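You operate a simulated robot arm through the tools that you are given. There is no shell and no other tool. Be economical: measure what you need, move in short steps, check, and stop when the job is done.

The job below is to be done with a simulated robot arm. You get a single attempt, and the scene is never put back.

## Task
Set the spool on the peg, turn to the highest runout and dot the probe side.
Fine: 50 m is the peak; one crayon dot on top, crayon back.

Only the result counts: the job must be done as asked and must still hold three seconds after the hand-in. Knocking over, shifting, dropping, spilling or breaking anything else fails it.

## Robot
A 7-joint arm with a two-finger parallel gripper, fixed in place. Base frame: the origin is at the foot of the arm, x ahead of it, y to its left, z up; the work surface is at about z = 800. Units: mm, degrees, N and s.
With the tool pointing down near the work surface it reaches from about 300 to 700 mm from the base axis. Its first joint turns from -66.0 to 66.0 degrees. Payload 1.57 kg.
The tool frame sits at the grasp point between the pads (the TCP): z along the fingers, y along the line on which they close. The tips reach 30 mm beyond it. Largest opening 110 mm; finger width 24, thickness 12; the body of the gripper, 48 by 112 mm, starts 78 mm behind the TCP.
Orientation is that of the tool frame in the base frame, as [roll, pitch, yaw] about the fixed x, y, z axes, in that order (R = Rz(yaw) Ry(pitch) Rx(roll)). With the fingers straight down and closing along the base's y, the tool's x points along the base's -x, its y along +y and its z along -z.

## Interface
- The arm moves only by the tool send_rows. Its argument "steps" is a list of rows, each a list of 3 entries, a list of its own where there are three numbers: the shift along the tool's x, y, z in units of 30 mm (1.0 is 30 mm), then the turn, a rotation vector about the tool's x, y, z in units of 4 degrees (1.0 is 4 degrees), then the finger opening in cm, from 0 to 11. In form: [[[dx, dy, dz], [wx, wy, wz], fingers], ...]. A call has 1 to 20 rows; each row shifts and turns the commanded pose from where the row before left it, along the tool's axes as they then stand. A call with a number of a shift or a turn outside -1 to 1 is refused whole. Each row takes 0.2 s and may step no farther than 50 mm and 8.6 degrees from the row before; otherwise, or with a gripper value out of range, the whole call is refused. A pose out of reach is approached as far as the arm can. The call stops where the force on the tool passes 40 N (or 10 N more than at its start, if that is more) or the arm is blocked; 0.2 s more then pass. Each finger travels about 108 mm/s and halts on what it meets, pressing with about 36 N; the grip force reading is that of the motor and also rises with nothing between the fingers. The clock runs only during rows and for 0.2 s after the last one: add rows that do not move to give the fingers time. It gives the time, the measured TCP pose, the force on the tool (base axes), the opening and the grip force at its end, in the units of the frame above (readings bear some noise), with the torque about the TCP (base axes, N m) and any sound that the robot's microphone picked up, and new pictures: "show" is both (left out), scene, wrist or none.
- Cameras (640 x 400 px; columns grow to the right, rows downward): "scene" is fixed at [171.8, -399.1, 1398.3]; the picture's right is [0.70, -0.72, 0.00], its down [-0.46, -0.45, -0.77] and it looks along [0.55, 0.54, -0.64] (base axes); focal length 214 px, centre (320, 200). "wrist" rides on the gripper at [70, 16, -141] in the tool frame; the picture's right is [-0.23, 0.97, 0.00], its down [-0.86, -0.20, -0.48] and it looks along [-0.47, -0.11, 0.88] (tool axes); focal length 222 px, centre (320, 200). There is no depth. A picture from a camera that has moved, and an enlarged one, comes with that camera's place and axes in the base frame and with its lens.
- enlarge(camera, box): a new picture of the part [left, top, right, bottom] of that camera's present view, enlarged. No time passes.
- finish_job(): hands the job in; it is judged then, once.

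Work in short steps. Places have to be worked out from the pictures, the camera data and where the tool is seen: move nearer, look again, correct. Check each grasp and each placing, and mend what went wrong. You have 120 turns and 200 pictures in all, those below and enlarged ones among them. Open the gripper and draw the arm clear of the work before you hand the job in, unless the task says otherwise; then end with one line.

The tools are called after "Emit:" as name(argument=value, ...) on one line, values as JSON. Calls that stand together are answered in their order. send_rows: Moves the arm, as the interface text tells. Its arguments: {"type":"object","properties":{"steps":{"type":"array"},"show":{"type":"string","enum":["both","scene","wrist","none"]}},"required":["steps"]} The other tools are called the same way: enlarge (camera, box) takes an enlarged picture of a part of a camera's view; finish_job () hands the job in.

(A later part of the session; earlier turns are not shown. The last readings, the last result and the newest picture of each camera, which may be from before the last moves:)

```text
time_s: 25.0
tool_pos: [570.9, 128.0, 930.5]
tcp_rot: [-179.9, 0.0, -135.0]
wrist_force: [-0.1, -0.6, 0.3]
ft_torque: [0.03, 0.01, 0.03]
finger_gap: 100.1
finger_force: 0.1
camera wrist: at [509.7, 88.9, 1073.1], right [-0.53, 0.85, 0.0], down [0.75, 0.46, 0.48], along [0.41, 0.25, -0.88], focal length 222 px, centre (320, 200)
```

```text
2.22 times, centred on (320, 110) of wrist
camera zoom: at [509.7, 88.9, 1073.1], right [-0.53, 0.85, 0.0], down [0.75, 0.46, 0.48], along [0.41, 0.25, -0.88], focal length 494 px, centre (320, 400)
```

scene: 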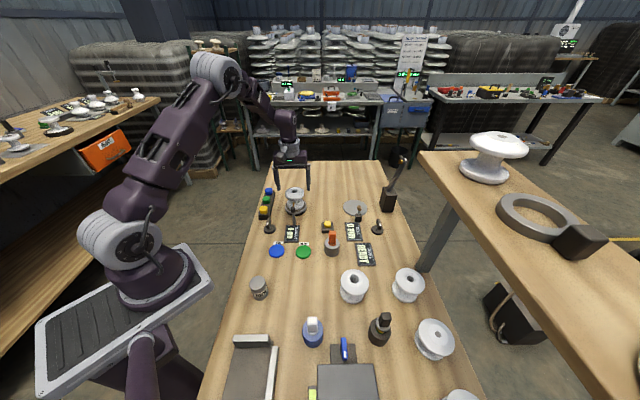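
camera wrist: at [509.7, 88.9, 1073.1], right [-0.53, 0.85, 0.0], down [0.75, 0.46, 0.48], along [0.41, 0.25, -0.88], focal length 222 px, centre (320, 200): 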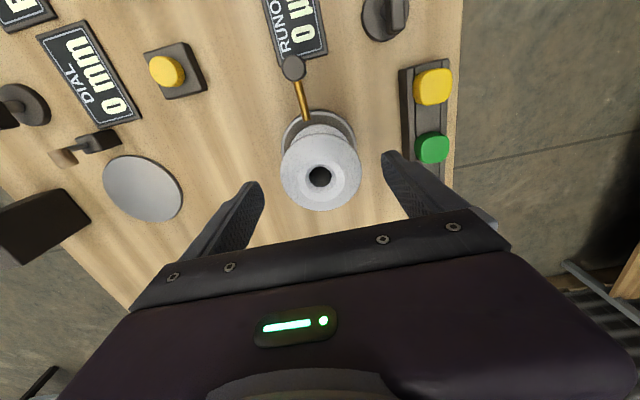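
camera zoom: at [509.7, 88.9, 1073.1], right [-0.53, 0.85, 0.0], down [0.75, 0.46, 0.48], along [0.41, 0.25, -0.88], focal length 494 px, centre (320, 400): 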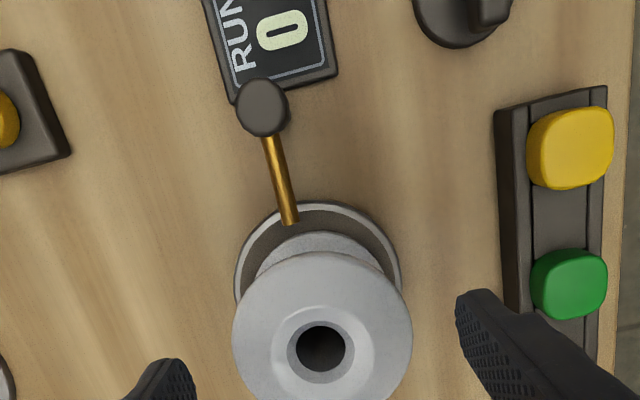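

The spool is on the peg; the display reads 0 µm. The knob beside the display is likely the turntable drive, so I'll rise and move above it for a close look.

Emit:
send_rows(steps=[[[0, 0, -0.9], [0, 0, 0], 10], [[0.6, 0.53, 0], [0, 0, 0], 8], [[0.6, 0.53, 0], [0, 0, 0], 6], [[0.6, 0.53, 0], [0, 0, 0], 5], [[0.6, 0.53, 0], [0, 0, 0], 5], [[0.6, 0.53, 0], [0, 0, 0], 5], [[0, 0, 0], [0, 0, 0], 5]], show="wrist")

Emit:
enlarge(camera="wrist", box=[240, 80, 420, 220])

```text
time_s: 26.6
tool_pos: [451.1, 122.1, 956.2]
tcp_rot: [180.0, -0.1, -135.0]
wrist_force: [0.5, 0.2, 0.1]
ft_torque: [0.0, 0.0, 0.02]
finger_gap: 50.1
finger_force: 0.0
camera wrist: at [389.5, 82.6, 1098.0], right [-0.53, 0.85, 0.0], down [0.75, 0.46, 0.48], along [0.41, 0.25, -0.88], focal length 222 px, centre (320, 200)
```

wrist: 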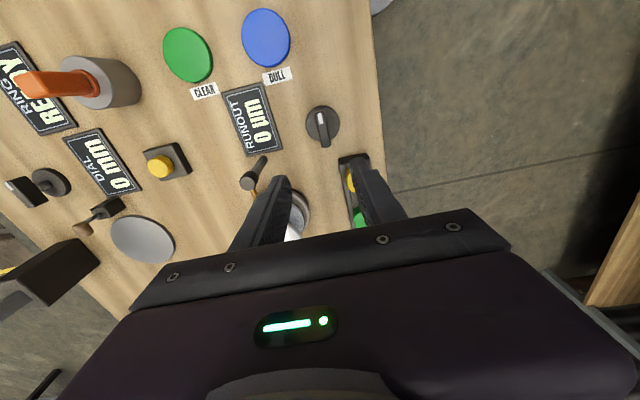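

```text
2.86 times, centred on (330, 150) of wrist
camera zoom: at [389.5, 82.6, 1098.0], right [-0.53, 0.85, 0.0], down [0.75, 0.46, 0.48], along [0.41, 0.25, -0.88], focal length 635 px, centre (291, 343)
```

zoom: 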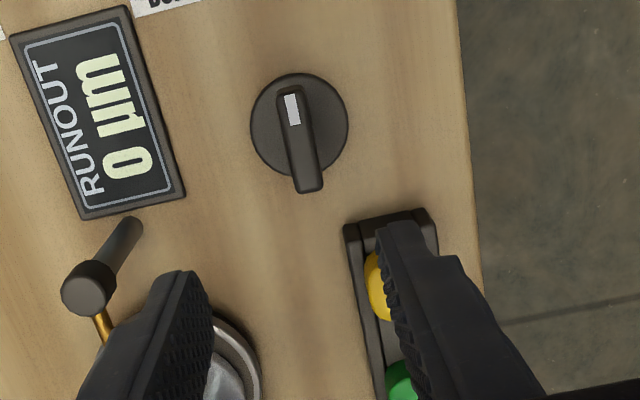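

The knob centre is near (432,113) and its bar lies along tool x. I'll move over it and descend to z≈880, then look again.

Emit:
send_rows(steps=[[[0.33, 0.12, 0.4], [0, 0, 0], 4], [[0.33, 0.12, 0.7], [0, 0, 0], 4], [[0, 0, 0.7], [0, 0, 0], 4], [[0, 0, 0.7], [0, 0, 0], 4], [[0, 0, 0], [0, 0, 0], 4]], show="wrist")

Emit:
enlarge(camera="wrist", box=[240, 80, 420, 220])

Emit:
enlarge(camera="scene", box=[240, 180, 310, 240])

```text
time_s: 27.8
tool_pos: [433.0, 110.6, 881.7]
tcp_rot: [-180.0, 0.0, -134.9]
wrist_force: [-0.5, 0.4, 0.3]
ft_torque: [-0.02, -0.02, 0.01]
finger_gap: 39.9
finger_force: 0.0
camera wrist: at [371.1, 72.0, 1023.1], right [-0.53, 0.85, 0.0], down [0.75, 0.46, 0.48], along [0.41, 0.25, -0.88], focal length 222 px, centre (320, 200)
```

wrist: 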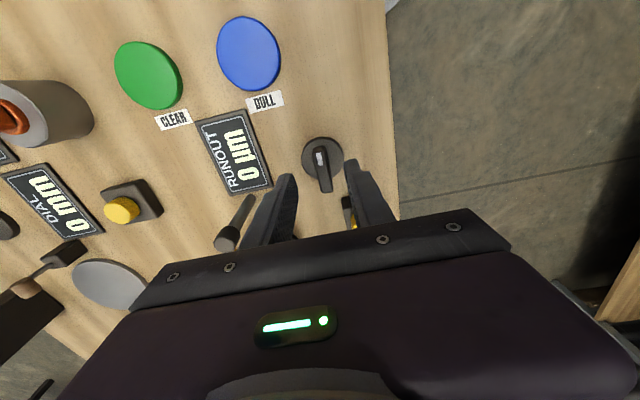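

```text
2.86 times, centred on (330, 150) of wrist
camera zoom: at [371.1, 72.0, 1023.1], right [-0.53, 0.85, 0.0], down [0.75, 0.46, 0.48], along [0.41, 0.25, -0.88], focal length 635 px, centre (291, 343)
```

zoom: 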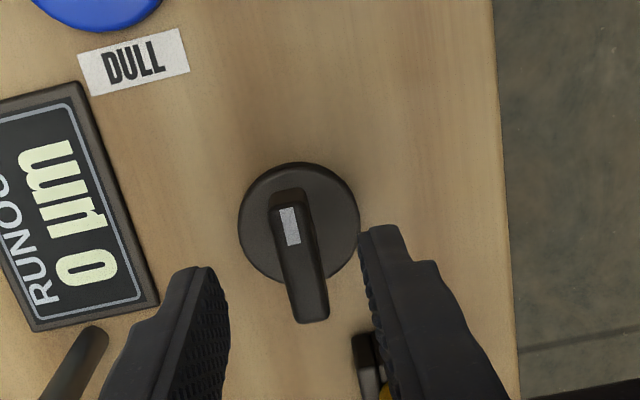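

```text
6.67 times, centred on (275, 210) of scene
camera zoom: at [171.8, -399.1, 1398.3], right [0.7, -0.72, 0.0], down [-0.46, -0.45, -0.77], along [0.55, 0.54, -0.64], focal length 1430 px, centre (620, 133)
```

zoom: 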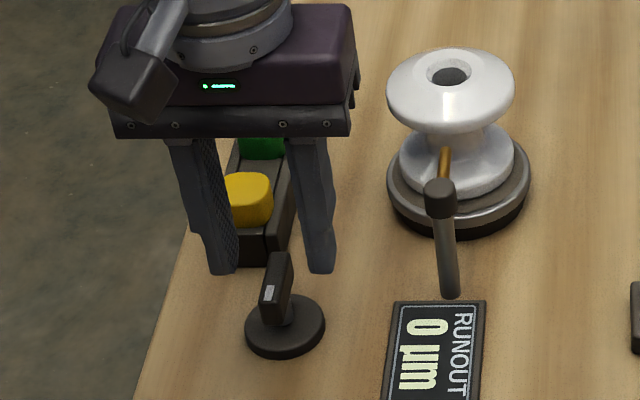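

Bar sits about 3 mm to the right of the TCP line. Correcting, descending around the bar and closing.

Emit:
send_rows(steps=[[[0.02, 0.1, 0.4], [0, 0, 0], 4], [[0, 0, 0.4], [0, 0, 0], 4], [[0, 0, 0.4], [0, 0, 0], 4], [[0, 0, 0], [0, 0, 0], 4]], show="wrist")

Emit:
enlarge(camera="scene", box=[240, 180, 310, 240])

```text
time_s: 28.8
tool_pos: [429.6, 112.3, 845.6]
tcp_rot: [180.0, 0.1, -135.0]
wrist_force: [-0.6, -0.7, 0.2]
ft_torque: [0.03, 0.01, 0.02]
finger_gap: 40.0
finger_force: 0.0
camera wrist: at [368.7, 73.7, 987.0], right [-0.53, 0.85, 0.0], down [0.75, 0.46, 0.48], along [0.41, 0.25, -0.88], focal length 222 px, centre (320, 200)
```

wrist: 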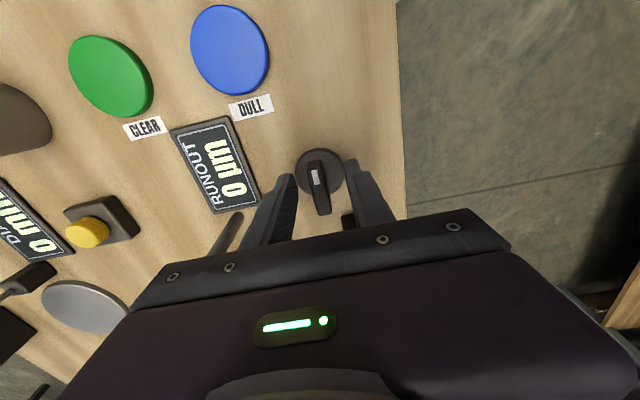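

```text
6.67 times, centred on (275, 210) of scene
camera zoom: at [171.8, -399.1, 1398.3], right [0.7, -0.72, 0.0], down [-0.46, -0.45, -0.77], along [0.55, 0.54, -0.64], focal length 1430 px, centre (620, 133)
```

zoom: 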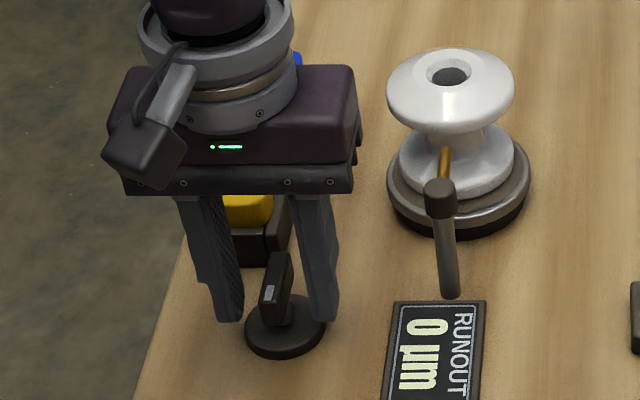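

Fingers straddle the bar over the knob's axis. Closing and turning about 20° as a test.

Emit:
send_rows(steps=[[[0, 0, 0], [0, 0, 0], 1], [[0, 0, 0], [0, 0, 0], 0], [[0, 0, 0], [0, 0, 0], 0], [[0, 0, 0], [0, 0, 1], 0], [[0, 0, 0], [0, 0, 1], 0], [[0, 0, 0], [0, 0, 1], 0], [[0, 0, 0], [0, 0, 1], 0], [[0, 0, 0], [0, 0, 1], 0], [[0, 0, 0], [0, 0, 0], 0]], show="none")

Emit:
enlarge(camera="scene", box=[240, 180, 310, 240])

```text
time_s: 30.8
tool_pos: [430.0, 112.6, 846.3]
tcp_rot: [-179.9, 0.1, -155.0]
wrist_force: [10.1, -1.2, 11.6]
ft_torque: [-0.26, 0.32, -0.04]
finger_gap: 12.2
finger_force: 29.6
```

```text
6.67 times, centred on (275, 210) of scene
camera zoom: at [171.9, -399.2, 1398.2], right [0.7, -0.72, 0.0], down [-0.46, -0.45, -0.77], along [0.55, 0.54, -0.64], focal length 1430 px, centre (620, 133)
```

zoom: 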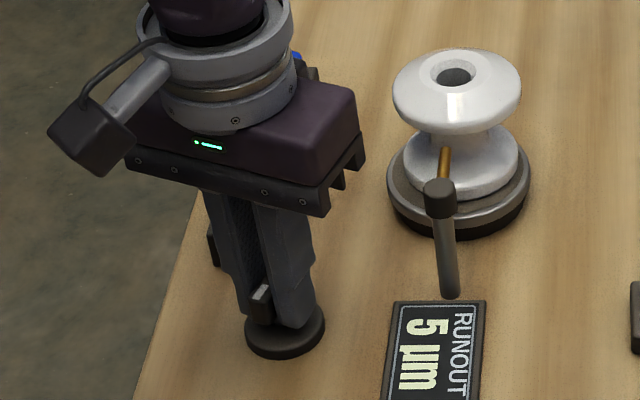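

The knob drives the turntable, and the display now shows 5 µm. Continuing in the same direction.

Emit:
send_rows(steps=[[[0, 0, 0], [0, 0, 1], 0], [[0, 0, 0], [0, 0, 1], 0], [[0, 0, 0], [0, 0, 1], 0], [[0, 0, 0], [0, 0, 1], 0], [[0, 0, 0], [0, 0, 1], 0], [[0, 0, 0], [0, 0, 0], 0]], show="none")

Emit:
enlarge(camera="scene", box=[240, 180, 310, 240])

Emit:
send_rows(steps=[[[0, 0, 0], [0, 0, 1], 0], [[0, 0, 0], [0, 0, 1], 0], [[0, 0, 0], [0, 0, 1], 0], [[0, 0, 0], [0, 0, 1], 0], [[0, 0, 0], [0, 0, 1], 0], [[0, 0, 0], [0, 0, 0], 0]], show="none")

Emit:
enlarge(camera="scene", box=[240, 180, 310, 240])

```text
time_s: 32.2
tool_pos: [429.6, 112.9, 844.8]
tcp_rot: [-180.0, 0.1, -175.0]
wrist_force: [11.6, 3.6, 25.8]
ft_torque: [0.01, -0.2, -0.01]
finger_gap: 12.0
finger_force: 29.4
```

```text
6.67 times, centred on (275, 210) of scene
camera zoom: at [171.7, -399.1, 1398.3], right [0.7, -0.72, 0.0], down [-0.46, -0.45, -0.77], along [0.55, 0.54, -0.64], focal length 1430 px, centre (620, 133)
```

zoom: 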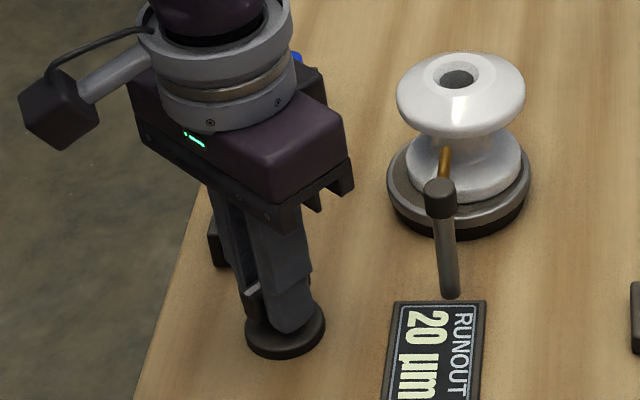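

```text
time_s: 33.6
tool_pos: [429.9, 113.2, 845.5]
tcp_rot: [-180.0, 0.1, 165.0]
wrist_force: [20.1, 8.9, -8.4]
ft_torque: [0.07, -0.21, 0.03]
finger_gap: 12.0
finger_force: 28.9
```

```text
6.67 times, centred on (275, 210) of scene
camera zoom: at [172.3, -398.9, 1398.3], right [0.7, -0.72, 0.0], down [-0.46, -0.45, -0.77], along [0.55, 0.54, -0.64], focal length 1430 px, centre (620, 133)
```

zoom: 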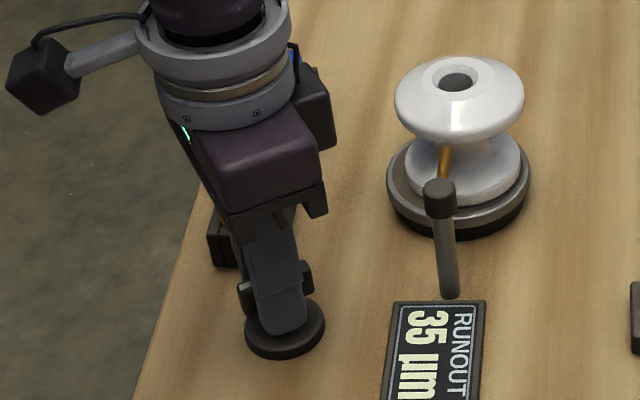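

35 µm and rising. I'll add a 1 mm centring correction (the knob pushes the tool toward +x) and continue in smaller turns.

Emit:
send_rows(steps=[[[-0.03, 0.02, 0], [0, 0, 1], 0], [[0, 0, 0], [0, 0, 1], 0], [[0, 0, 0], [0, 0, 1], 0], [[0, 0, 0], [0, 0, 0], 0]], show="none")

Emit:
enlarge(camera="scene", box=[260, 180, 320, 250])

Emit:
send_rows(steps=[[[0, 0, 0], [0, 0, 1], 0], [[0, 0, 0], [0, 0, 1], 0], [[0, 0, 0], [0, 0, 0], 0]], show="none")

Emit:
enlarge(camera="scene", box=[260, 180, 320, 250])

```text
time_s: 34.6
tool_pos: [429.6, 113.2, 845.6]
tcp_rot: [-179.9, -0.1, 153.0]
wrist_force: [11.8, 17.9, -29.6]
ft_torque: [0.32, -0.16, 0.03]
finger_gap: 12.0
finger_force: 29.0
```

```text
5.71 times, centred on (290, 215) of scene
camera zoom: at [172.4, -398.6, 1398.3], right [0.7, -0.72, 0.0], down [-0.46, -0.45, -0.77], along [0.55, 0.54, -0.64], focal length 1226 px, centre (491, 114)
```

zoom: 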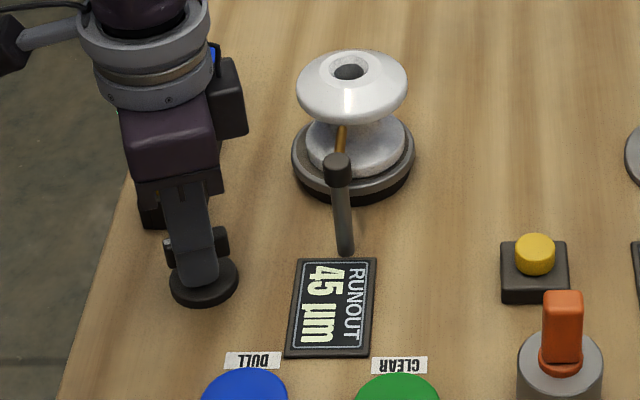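

```text
time_s: 35.4
tool_pos: [429.8, 114.2, 845.4]
tcp_rot: [-180.0, -0.1, 145.0]
wrist_force: [8.7, 22.2, -21.5]
ft_torque: [0.51, 0.12, 0.04]
finger_gap: 11.8
finger_force: 28.7
```

```text
5.71 times, centred on (290, 215) of scene
camera zoom: at [172.3, -398.5, 1398.4], right [0.7, -0.72, 0.0], down [-0.46, -0.45, -0.77], along [0.55, 0.54, -0.64], focal length 1226 px, centre (491, 114)
```

zoom: 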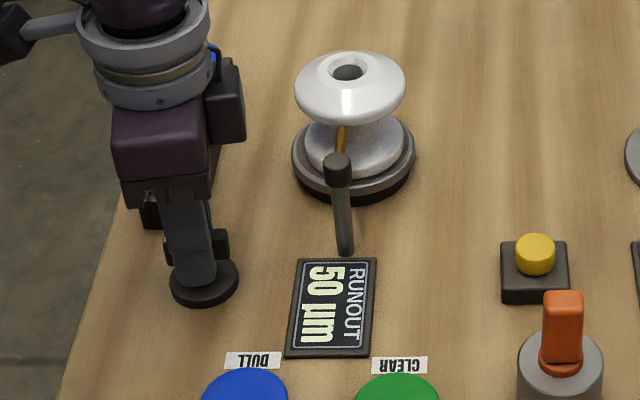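

It reads 50 µm, the stated peak. The readings fit a cosine peaking roughly 10° further on, so I'll advance 8° to centre it in the 50 band.

Emit:
send_rows(steps=[[[0.005, 0.035, 0], [0, 0, 1], 0], [[0, 0, 0], [0, 0, 1], 0], [[0, 0, 0], [0, 0, 0], 0]], show="none")

Emit:
enlarge(camera="scene", box=[260, 180, 320, 250])

```text
time_s: 36.2
tool_pos: [430.3, 114.3, 846.5]
tcp_rot: [-179.9, -0.1, 136.9]
wrist_force: [3.6, 18.7, -16.9]
ft_torque: [0.73, 0.38, 0.02]
finger_gap: 12.0
finger_force: 29.0
```

```text
5.71 times, centred on (290, 215) of scene
camera zoom: at [172.1, -398.6, 1398.4], right [0.7, -0.72, 0.0], down [-0.46, -0.45, -0.77], along [0.55, 0.54, -0.64], focal length 1226 px, centre (491, 114)
```

zoom: 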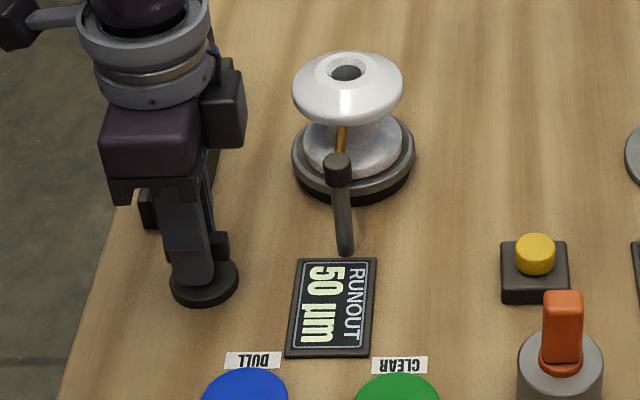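

Still 50 µm. Releasing the knob, rising, and checking that the reading holds.

Emit:
send_rows(steps=[[[0, 0, 0], [0, 0, 0], 2.5], [[0, 0, 0], [0, 0, 0], 4], [[0, 0, -0.5], [0, 0, 0], 4], [[0, 0, -1], [0, 0, 0], 4], [[0, 0, -1], [0, 0, 0], 4], [[0, 0, -1], [0, 0, 0], 4], [[0, 0, -1], [0, 0, 0], 4], [[0, 0, -1], [0, 0, 0], 4], [[0, 0, 0], [0, 0, 0], 4]], show="wrist")

Emit:
enlarge(camera="scene", box=[250, 180, 350, 260])

```text
time_s: 38.2
tool_pos: [429.7, 111.2, 1010.1]
tcp_rot: [-180.0, 0.0, 137.0]
wrist_force: [0.2, -0.8, 0.3]
ft_torque: [-0.01, -0.03, -0.03]
finger_gap: 40.0
finger_force: 0.0
camera wrist: at [389.0, 170.6, 1151.0], right [0.83, 0.56, 0.0], down [0.49, -0.73, 0.48], along [0.27, -0.4, -0.88], focal length 222 px, centre (320, 200)
```

wrist: 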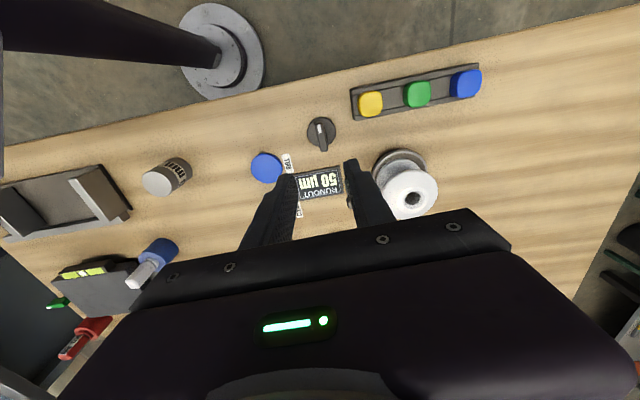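

```text
5.00 times, centred on (300, 220) of scene
camera zoom: at [171.8, -399.1, 1398.3], right [0.7, -0.72, 0.0], down [-0.46, -0.45, -0.77], along [0.55, 0.54, -0.64], focal length 1072 px, centre (420, 100)
```

zoom: 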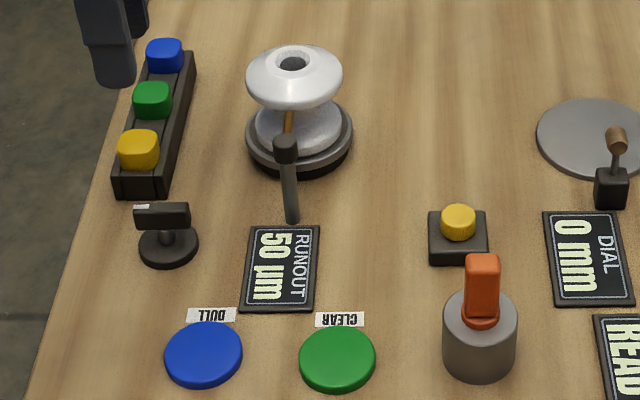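

The reading holds at 50 µm. The orange crayon in the grey cup is near (525,-108), and this yaw (137°) suits its thin side; moving above it at z≈990.

Emit:
send_rows(steps=[[[-0.812, -0.353, 0.074], [0, 0, 0], 5], [[-0.812, -0.353, 0.074], [0, 0, 0], 5], [[-0.812, -0.353, 0.074], [0, 0, 0], 5], [[-0.812, -0.353, 0.074], [0, 0, 0], 5], [[-0.812, -0.353, 0.074], [0, 0, 0], 5], [[-0.812, -0.353, 0.074], [0, 0, 0], 5], [[-0.812, -0.353, 0.074], [0, 0, 0], 5], [[-0.812, -0.353, 0.074], [0, 0, 0], 5], [[-0.812, -0.353, 0.074], [0, 0, 0], 5], [[0, 0, 0], [0, 0, 0], 5]], show="wrist")

Emit:
enlarge(camera="wrist", box=[240, 90, 400, 230])

Emit:
enlarge(camera="wrist", box=[0, 0, 240, 200])

```text
time_s: 40.4
tool_pos: [526.3, -103.9, 990.0]
tcp_rot: [-180.0, 0.0, 136.9]
wrist_force: [-0.1, 0.8, 0.4]
ft_torque: [-0.01, 0.01, 0.0]
finger_gap: 50.0
finger_force: 0.0
camera wrist: at [485.7, -46.5, 1131.8], right [0.83, 0.56, 0.0], down [0.49, -0.73, 0.48], along [0.27, -0.4, -0.88], focal length 222 px, centre (320, 200)
```

wrist: 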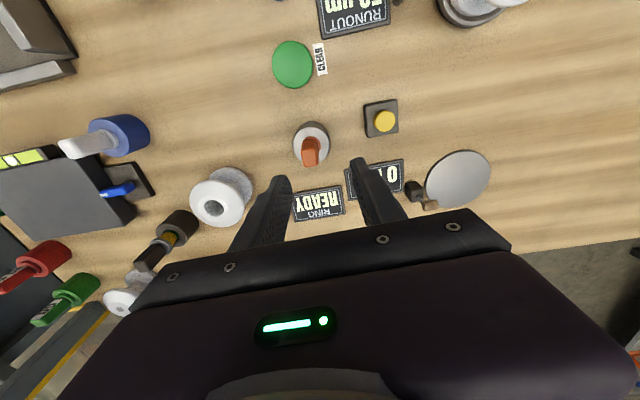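

```text
2.86 times, centred on (320, 160) of wrist
camera zoom: at [485.7, -46.5, 1131.8], right [0.83, 0.56, 0.0], down [0.49, -0.73, 0.48], along [0.27, -0.4, -0.88], focal length 635 px, centre (320, 314)
```

zoom: 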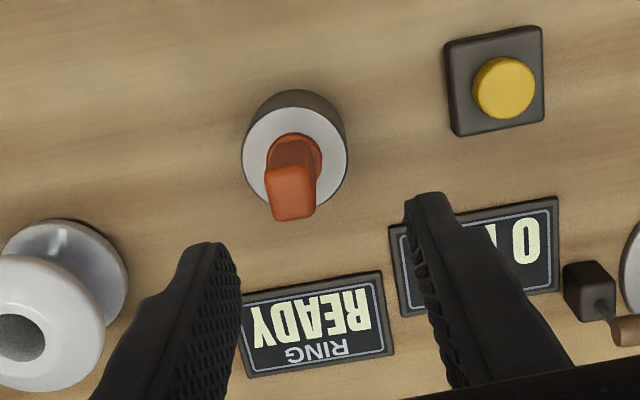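

```text
2.00 times, centred on (120, 100) of wrist
camera zoom: at [485.7, -46.5, 1131.8], right [0.83, 0.56, 0.0], down [0.49, -0.73, 0.48], along [0.27, -0.4, -0.88], focal length 444 px, centre (720, 400)
```

zoom: 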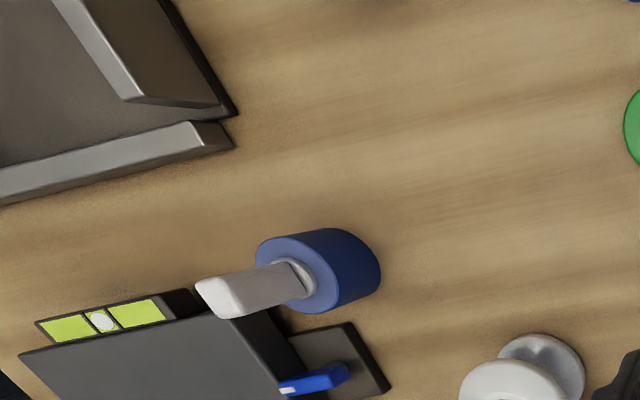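

Crayon handle is near (520,-118). Shifting over it and down to z≈930 for a closer look.

Emit:
send_rows(steps=[[[-0.157, -0.47, 0.5], [0, 0, 0], 5], [[0, 0, 0.75], [0, 0, 0], 5], [[0, 0, 0.75], [0, 0, 0], 5], [[0, 0, 0], [0, 0, 0], 5]], show="wrist")

Emit:
enlarge(camera="wrist", box=[240, 90, 400, 230])

Emit:
enlarge(camera="scene", box=[290, 195, 370, 265])

```text
time_s: 41.4
tool_pos: [519.3, -119.6, 930.8]
tcp_rot: [-179.9, 0.0, 137.0]
wrist_force: [0.0, 0.1, 0.6]
ft_torque: [-0.02, 0.01, -0.04]
finger_gap: 50.2
finger_force: 0.1
camera wrist: at [478.7, -60.8, 1071.4], right [0.83, 0.56, 0.0], down [0.49, -0.73, 0.48], along [0.27, -0.4, -0.88], focal length 222 px, centre (320, 200)
```

wrist: 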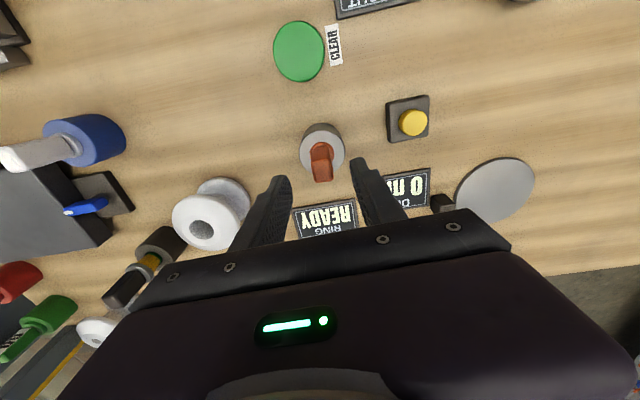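

```text
2.86 times, centred on (320, 160) of wrist
camera zoom: at [478.7, -60.8, 1071.4], right [0.83, 0.56, 0.0], down [0.49, -0.73, 0.48], along [0.27, -0.4, -0.88], focal length 635 px, centre (320, 314)
```

zoom: 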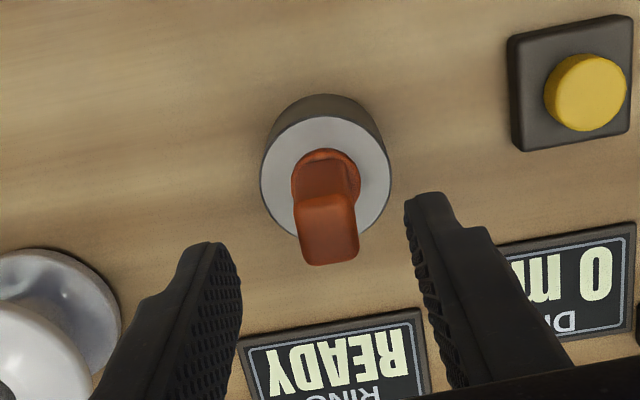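

```text
5.71 times, centred on (330, 230) of scene
camera zoom: at [171.8, -399.1, 1398.3], right [0.7, -0.72, 0.0], down [-0.46, -0.45, -0.77], along [0.55, 0.54, -0.64], focal length 1226 px, centre (263, 29)
```

zoom: 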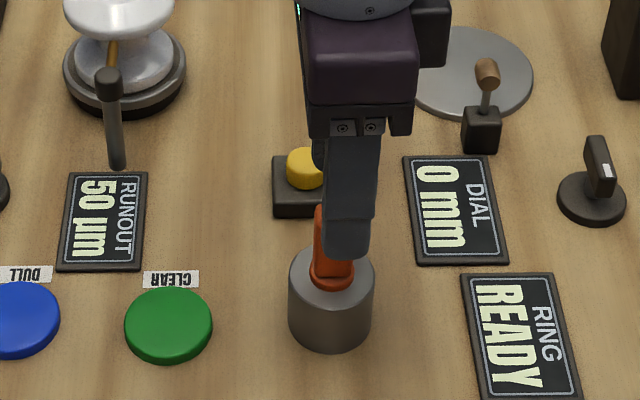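

Handle is aligned within 2 mm. Applying that correction and descending to z≈873, with tips above the cup rim.

Emit:
send_rows(steps=[[[0.05, 0.05, 0.5], [0, 0, 0], 5], [[0, 0, 0.7], [0, 0, 0], 5], [[0, 0, 0.7], [0, 0, 0], 5], [[0, 0, 0], [0, 0, 0], 5]], show="wrist")

Emit:
enlarge(camera="scene", box=[290, 195, 370, 265])

Emit:
enlarge(camera="wrist", box=[240, 90, 400, 230])

```text
time_s: 42.4
tool_pos: [519.5, -117.3, 875.1]
tcp_rot: [179.9, 0.0, 137.1]
wrist_force: [0.5, 0.2, -0.4]
ft_torque: [0.0, 0.02, -0.01]
finger_gap: 50.0
finger_force: 0.0
camera wrist: at [478.4, -58.2, 1016.1], right [0.83, 0.56, 0.0], down [0.49, -0.73, 0.48], along [0.27, -0.4, -0.88], focal length 222 px, centre (320, 200)
```

wrist: 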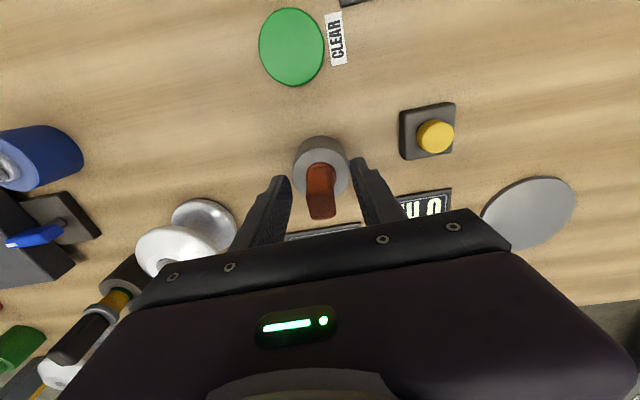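

```text
5.71 times, centred on (330, 230) of scene
camera zoom: at [171.8, -399.1, 1398.3], right [0.7, -0.72, 0.0], down [-0.46, -0.45, -0.77], along [0.55, 0.54, -0.64], focal length 1226 px, centre (263, 29)
```

zoom: 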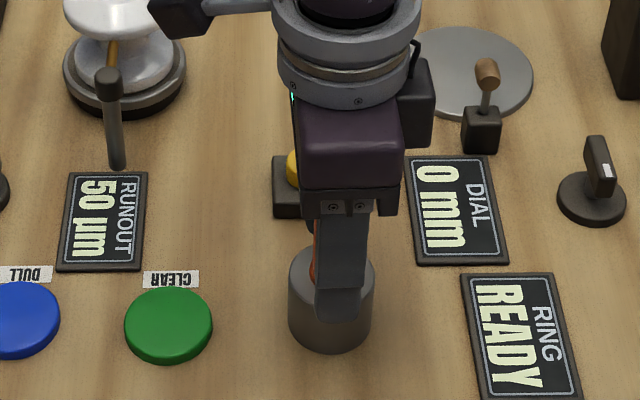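

```text
2.86 times, centred on (320, 160) of wrist
camera zoom: at [478.4, -58.2, 1016.1], right [0.83, 0.56, 0.0], down [0.49, -0.73, 0.48], along [0.27, -0.4, -0.88], focal length 635 px, centre (320, 314)
```

zoom: 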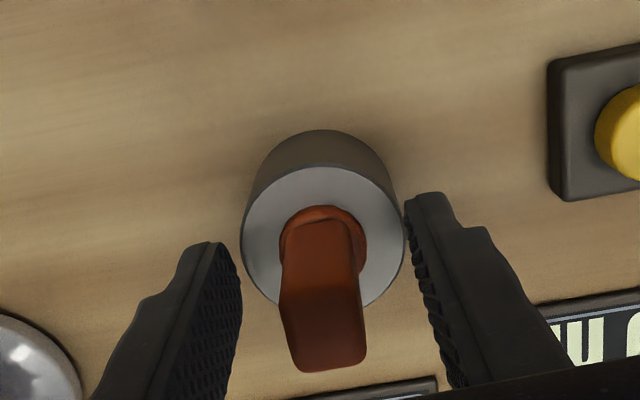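

Crayon is between the fingers. Closing gently, then lifting slowly.

Emit:
send_rows(steps=[[[0.05, 0, 0.03], [0, 0, 0], 4], [[0, 0, 0], [0, 0, 0], 2], [[0, 0, 0], [0, 0, 0], 0.5], [[0, 0, 0], [0, 0, 0], 0.5], [[0, 0, 0], [0, 0, 0], 0.5]], show="wrist")

Emit:
enlarge(camera="wrist", box=[240, 90, 400, 230])

```text
time_s: 43.6
tool_pos: [518.1, -115.3, 875.6]
tcp_rot: [-180.0, 0.0, 137.0]
wrist_force: [0.3, -0.5, -0.3]
ft_torque: [-0.01, 0.01, -0.02]
finger_gap: 22.0
finger_force: 35.0
camera wrist: at [477.6, -57.2, 1015.7], right [0.83, 0.56, 0.0], down [0.49, -0.73, 0.48], along [0.27, -0.4, -0.88], focal length 222 px, centre (320, 200)
```

wrist: 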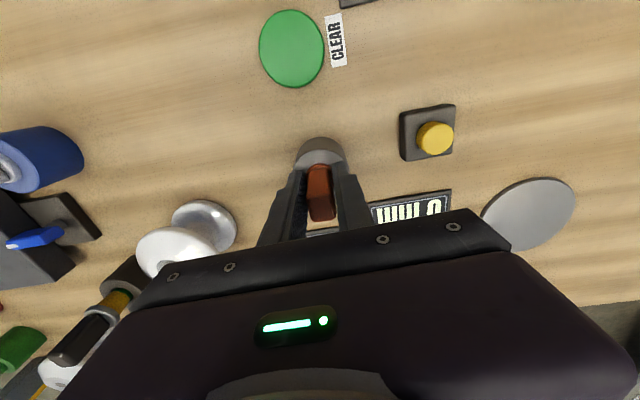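

```text
2.86 times, centred on (320, 160) of wrist
camera zoom: at [477.6, -57.2, 1015.7], right [0.83, 0.56, 0.0], down [0.49, -0.73, 0.48], along [0.27, -0.4, -0.88], focal length 635 px, centre (320, 314)
```

zoom: 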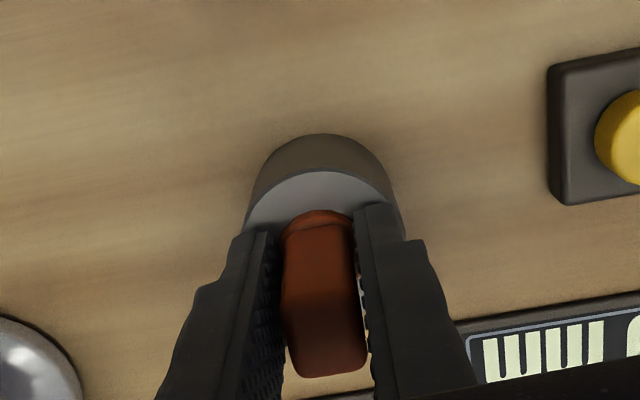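

Gripped at 22 mm. Lifting slowly to clear the cup, then inspecting the crayon.

Emit:
send_rows(steps=[[[0, 0, -0.2], [0, 0, 0], 0.5], [[0, 0, -0.4], [0, 0, 0], 0.5], [[0, 0, -0.6], [0, 0, 0], 0.5], [[0, 0, -0.8], [0, 0, 0], 0.5], [[0, 0, -0.8], [0, 0, 0], 0.5], [[0, 0, -0.8], [0, 0, 0], 0.5], [[0, 0, -0.4], [0, 0, 0], 0.5], [[0, 0, 0], [0, 0, 0], 0.5]], show="wrist")

Emit:
enlarge(camera="scene", box=[290, 185, 370, 255])

Emit:
enlarge(camera="wrist", box=[240, 90, 400, 230])

```text
time_s: 45.4
tool_pos: [519.7, -116.0, 993.5]
tcp_rot: [180.0, 0.0, 137.0]
wrist_force: [-0.3, 0.1, -0.7]
ft_torque: [0.01, 0.01, -0.03]
finger_gap: 22.1
finger_force: 35.0
camera wrist: at [478.9, -58.1, 1134.8], right [0.83, 0.56, 0.0], down [0.49, -0.73, 0.48], along [0.27, -0.4, -0.88], focal length 222 px, centre (320, 200)
```

wrist: 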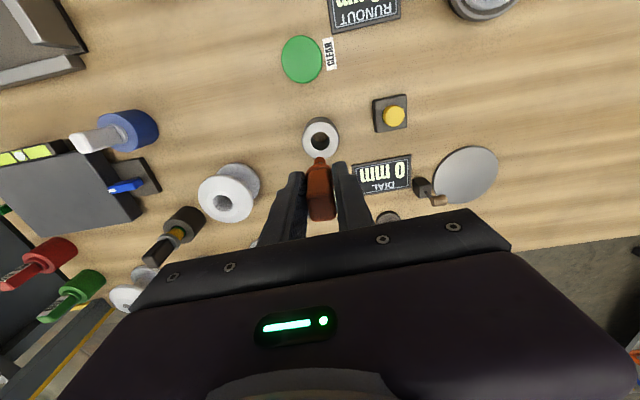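

```text
5.71 times, centred on (330, 220) of scene
camera zoom: at [171.8, -399.1, 1398.3], right [0.7, -0.72, 0.0], down [-0.46, -0.45, -0.77], along [0.55, 0.54, -0.64], focal length 1226 px, centre (263, 86)
```

zoom: 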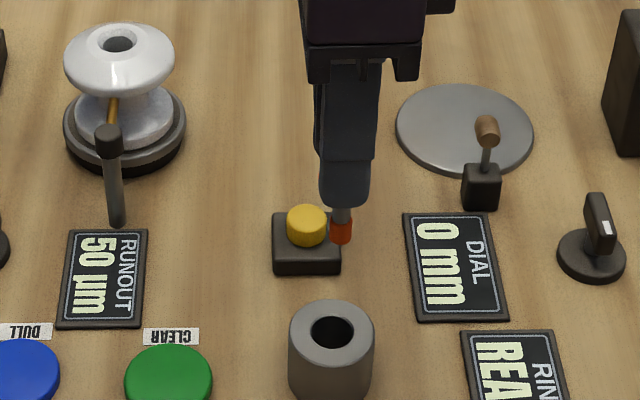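

```text
2.86 times, centred on (320, 160) of wrist
camera zoom: at [478.9, -58.1, 1134.8], right [0.83, 0.56, 0.0], down [0.49, -0.73, 0.48], along [0.27, -0.4, -0.88], focal length 635 px, centre (320, 314)
```

zoom: 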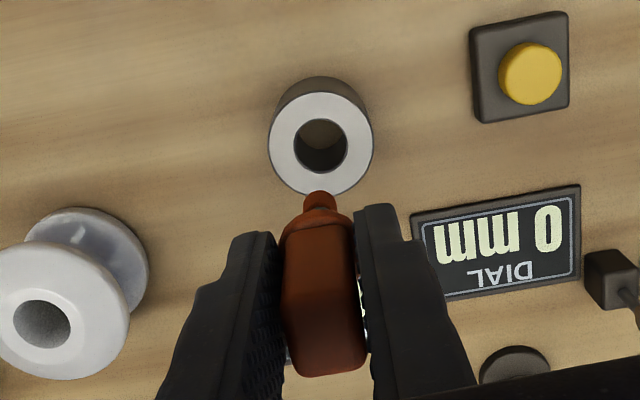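

Crayon held, with its tip about 76 mm below the TCP. I'll carry it to hover over the probe side of the spool's top, tip well above it.

Emit:
send_rows(steps=[[[0, 0, -0.6], [0, 0, 0], 0.5], [[0.478, 0.706, 0], [0, 0, 0], 0.5], [[0.478, 0.706, 0], [0, 0, 0], 0.5], [[0.478, 0.706, 0], [0, 0, 0], 0.5], [[0.478, 0.706, 0], [0, 0, 0], 0.5], [[0.478, 0.706, 0], [0, 0, 0], 0.5], [[0.478, 0.706, 0], [0, 0, 0], 0.5], [[0.478, 0.706, 0], [0, 0, 0], 0.5], [[0.478, 0.706, 0], [0, 0, 0], 0.5], [[0.478, 0.706, 0], [0, 0, 0], 0.5], [[0, 0, 0], [0, 0, 0], 0.5]], show="wrist")

Emit:
enlarge(camera="scene", box=[265, 165, 325, 215])

Emit:
enlarge(camera="wrist", box=[240, 90, 400, 230])

```text
time_s: 47.8
tool_pos: [555.0, 112.7, 1012.0]
tcp_rot: [179.9, 0.1, 137.1]
wrist_force: [0.0, 0.3, -0.1]
ft_torque: [-0.02, 0.02, -0.03]
finger_gap: 21.9
finger_force: 34.6
camera wrist: at [514.4, 170.8, 1153.1], right [0.83, 0.56, 0.0], down [0.49, -0.73, 0.48], along [0.27, -0.4, -0.88], focal length 222 px, centre (320, 200)
```

wrist: 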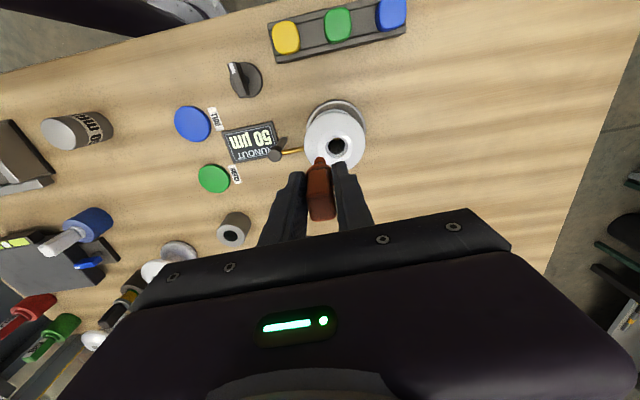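

```text
8.00 times, centred on (295, 190) of scene
camera zoom: at [171.8, -399.1, 1398.3], right [0.7, -0.72, 0.0], down [-0.46, -0.45, -0.77], along [0.55, 0.54, -0.64], focal length 1716 px, centre (520, 280)
```

zoom: 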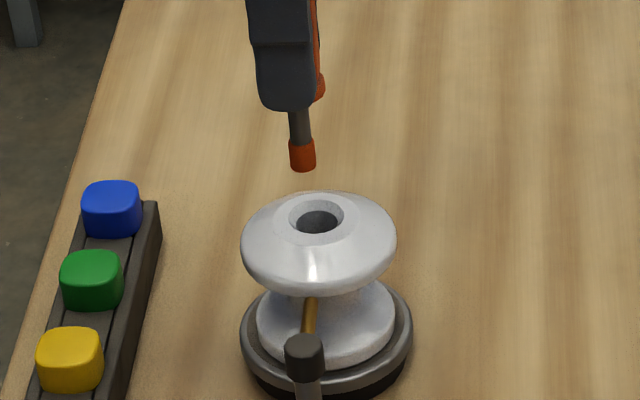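

```text
2.86 times, centred on (320, 160) of wrist
camera zoom: at [514.4, 170.8, 1153.1], right [0.83, 0.56, 0.0], down [0.49, -0.73, 0.48], along [0.27, -0.4, -0.88], focal length 635 px, centre (320, 314)
```

zoom: 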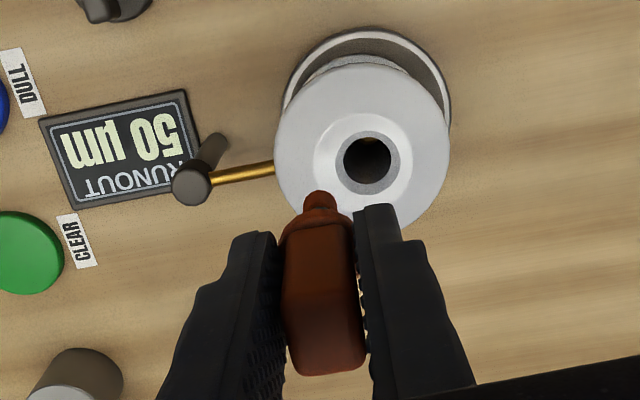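

The bore centre is (570,123) and the probe direction is (-0.73,-0.69), so I aim for r≈24 mm there: (553,106.5). Shifting and lowering to about 10 mm above the surface.

Emit:
send_rows(steps=[[[-0.1, -0.15, 0.5], [0, 0, 0], 0.5], [[0, 0, 0.5], [0, 0, 0], 0.5], [[0, 0, 0.2], [0, 0, 0], 0.5], [[0, 0, 0], [0, 0, 0], 0.5]], show="none")

Emit:
enlarge(camera="scene", box=[265, 165, 325, 215])

Emit:
enlarge(camera="wrist", box=[270, 100, 390, 210])

```text
time_s: 48.8
tool_pos: [553.9, 106.5, 975.2]
tcp_rot: [-179.9, 0.0, 137.0]
wrist_force: [-0.5, 1.3, 0.2]
ft_torque: [-0.01, 0.0, -0.01]
finger_gap: 21.6
finger_force: 34.6
```

```text
8.00 times, centred on (295, 190) of scene
camera zoom: at [171.8, -399.1, 1398.3], right [0.7, -0.72, 0.0], down [-0.46, -0.45, -0.77], along [0.55, 0.54, -0.64], focal length 1716 px, centre (520, 280)
```

zoom: 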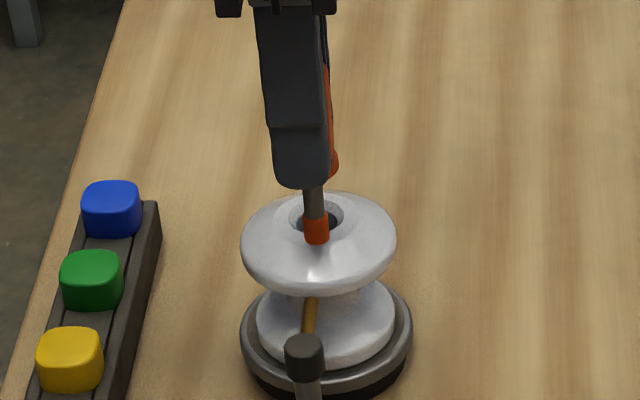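

```text
3.64 times, centred on (330, 155) of wrist
camera zoom: at [513.4, 164.5, 1115.5], right [0.83, 0.56, 0.0], down [0.49, -0.73, 0.48], along [0.27, -0.4, -0.88], focal length 808 px, centre (284, 364)
```

zoom: 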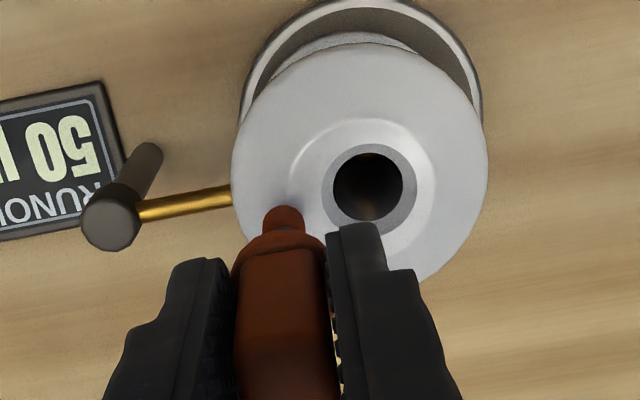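

Tip is aligned on the bore–probe line at r≈25 mm. Lowering in small steps until contact.

Emit:
send_rows(steps=[[[0, 0, 0.1], [0, 0, 0], 0.5], [[0, 0, 0.1], [0, 0, 0], 0.5], [[0, 0, 0], [0, 0, 0], 0.5]], show="none")

Emit:
enlarge(camera="wrist", box=[270, 100, 390, 210])

Emit:
enlarge(camera="scene", box=[275, 170, 315, 210])

```text
time_s: 49.6
tool_pos: [553.4, 106.1, 968.7]
tcp_rot: [-180.0, 0.0, 136.9]
wrist_force: [0.9, -0.6, -0.7]
ft_torque: [-0.02, -0.01, -0.02]
finger_gap: 21.6
finger_force: 34.7
```

```text
3.64 times, centred on (330, 155) of wrist
camera zoom: at [513.2, 164.5, 1109.7], right [0.83, 0.56, 0.0], down [0.49, -0.73, 0.48], along [0.27, -0.4, -0.88], focal length 808 px, centre (284, 364)
```

zoom: 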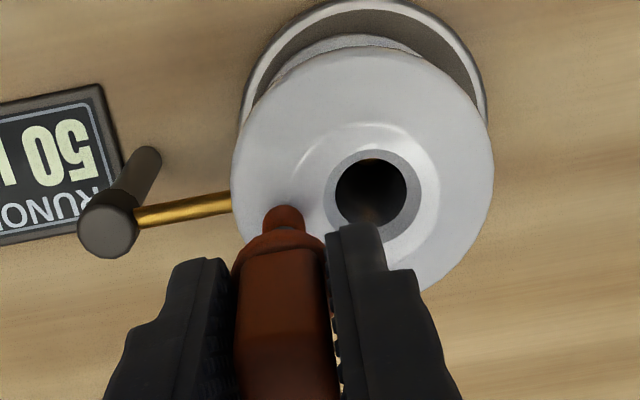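

```text
10.00 times, centred on (295, 190) of scene
camera zoom: at [171.8, -399.1, 1398.3], right [0.7, -0.72, 0.0], down [-0.46, -0.45, -0.77], along [0.55, 0.54, -0.64], focal length 2145 px, centre (570, 300)
```

zoom: 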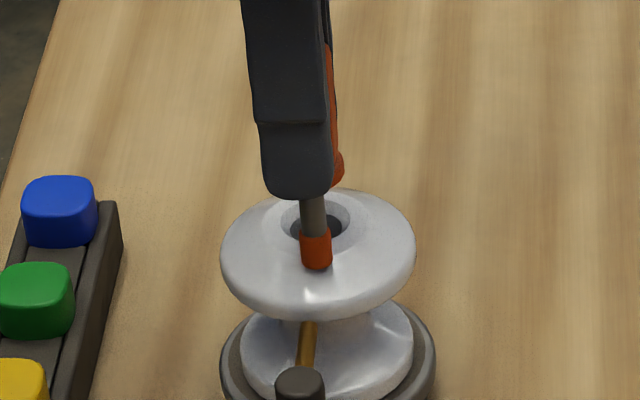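

No contact yet. Continuing in 1 mm steps.

Emit:
send_rows(steps=[[[0, 0, 0.05], [0, 0, 0], 0.5], [[0, 0, 0.05], [0, 0, 0], 0.5], [[0, 0, 0], [0, 0, 0], 0.5]], show="none")

Emit:
enlarge(camera="scene", box=[275, 170, 315, 210])

```text
time_s: 50.4
tool_pos: [553.8, 105.6, 966.6]
tcp_rot: [179.9, 0.1, 136.9]
wrist_force: [-2.9, -2.8, 29.1]
ft_torque: [-0.13, 0.19, 0.0]
finger_gap: 21.2
finger_force: 34.1
```

```text
10.00 times, centred on (295, 190) of scene
camera zoom: at [171.1, -399.3, 1398.3], right [0.7, -0.72, 0.0], down [-0.46, -0.45, -0.77], along [0.55, 0.54, -0.64], focal length 2145 px, centre (570, 300)
```

zoom: 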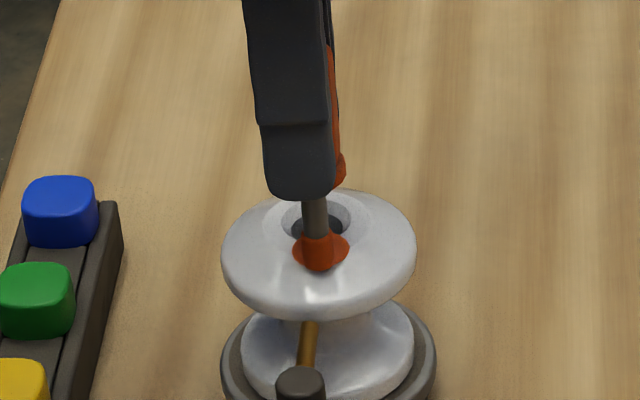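

Contact at 29 N and a dot is visible. Lifting straight off.

Emit:
send_rows(steps=[[[0, 0, -0.3], [0, 0, 0], 0.5], [[0, 0, -0.6], [0, 0, 0], 0.5], [[0, 0, -0.8], [0, 0, 0], 0.5], [[0, 0, 0], [0, 0, 0], 0.5]], show="wrist")

Emit:
enlarge(camera="scene", box=[265, 165, 335, 235])

Emit:
enlarge(camera="wrist", box=[250, 90, 390, 230])

```text
time_s: 51.4
tool_pos: [553.6, 106.2, 1016.5]
tcp_rot: [-180.0, 0.0, 137.0]
wrist_force: [0.2, -0.7, -0.6]
ft_torque: [0.0, -0.04, -0.02]
finger_gap: 21.3
finger_force: 34.2
camera wrist: at [512.7, 165.1, 1158.3], right [0.83, 0.56, 0.0], down [0.49, -0.73, 0.48], along [0.27, -0.4, -0.88], focal length 222 px, centre (320, 200)
```

wrist: 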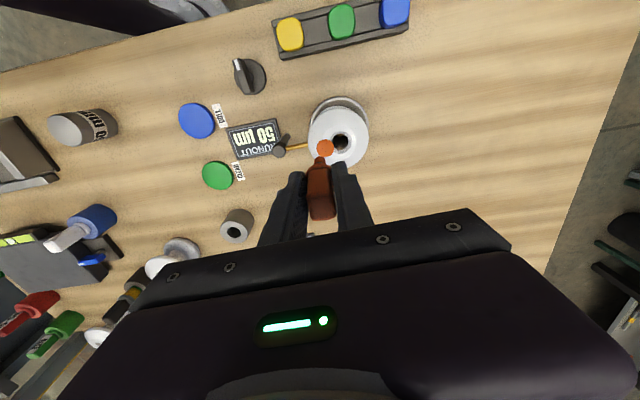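

```text
5.71 times, centred on (300, 200) of scene
camera zoom: at [171.8, -399.1, 1398.3], right [0.7, -0.72, 0.0], down [-0.46, -0.45, -0.77], along [0.55, 0.54, -0.64], focal length 1226 px, centre (434, 200)
```

zoom: 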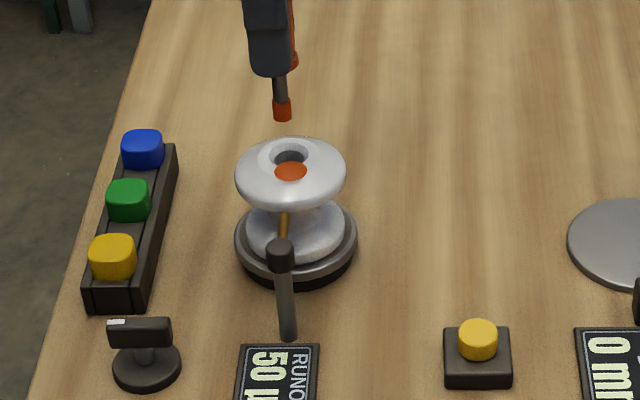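

```text
2.86 times, centred on (320, 160) of wrist
camera zoom: at [512.7, 165.1, 1158.3], right [0.83, 0.56, 0.0], down [0.49, -0.73, 0.48], along [0.27, -0.4, -0.88], focal length 635 px, centre (320, 314)
```

zoom: 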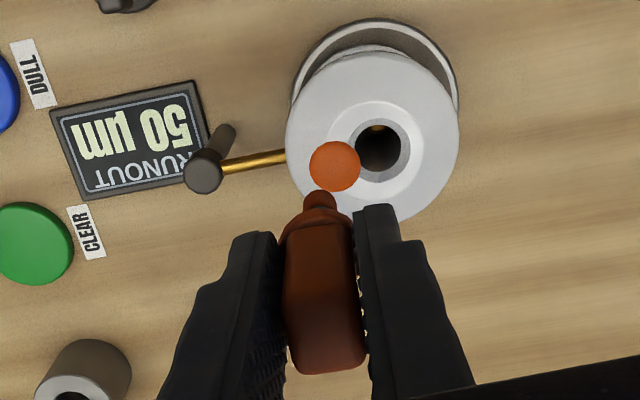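

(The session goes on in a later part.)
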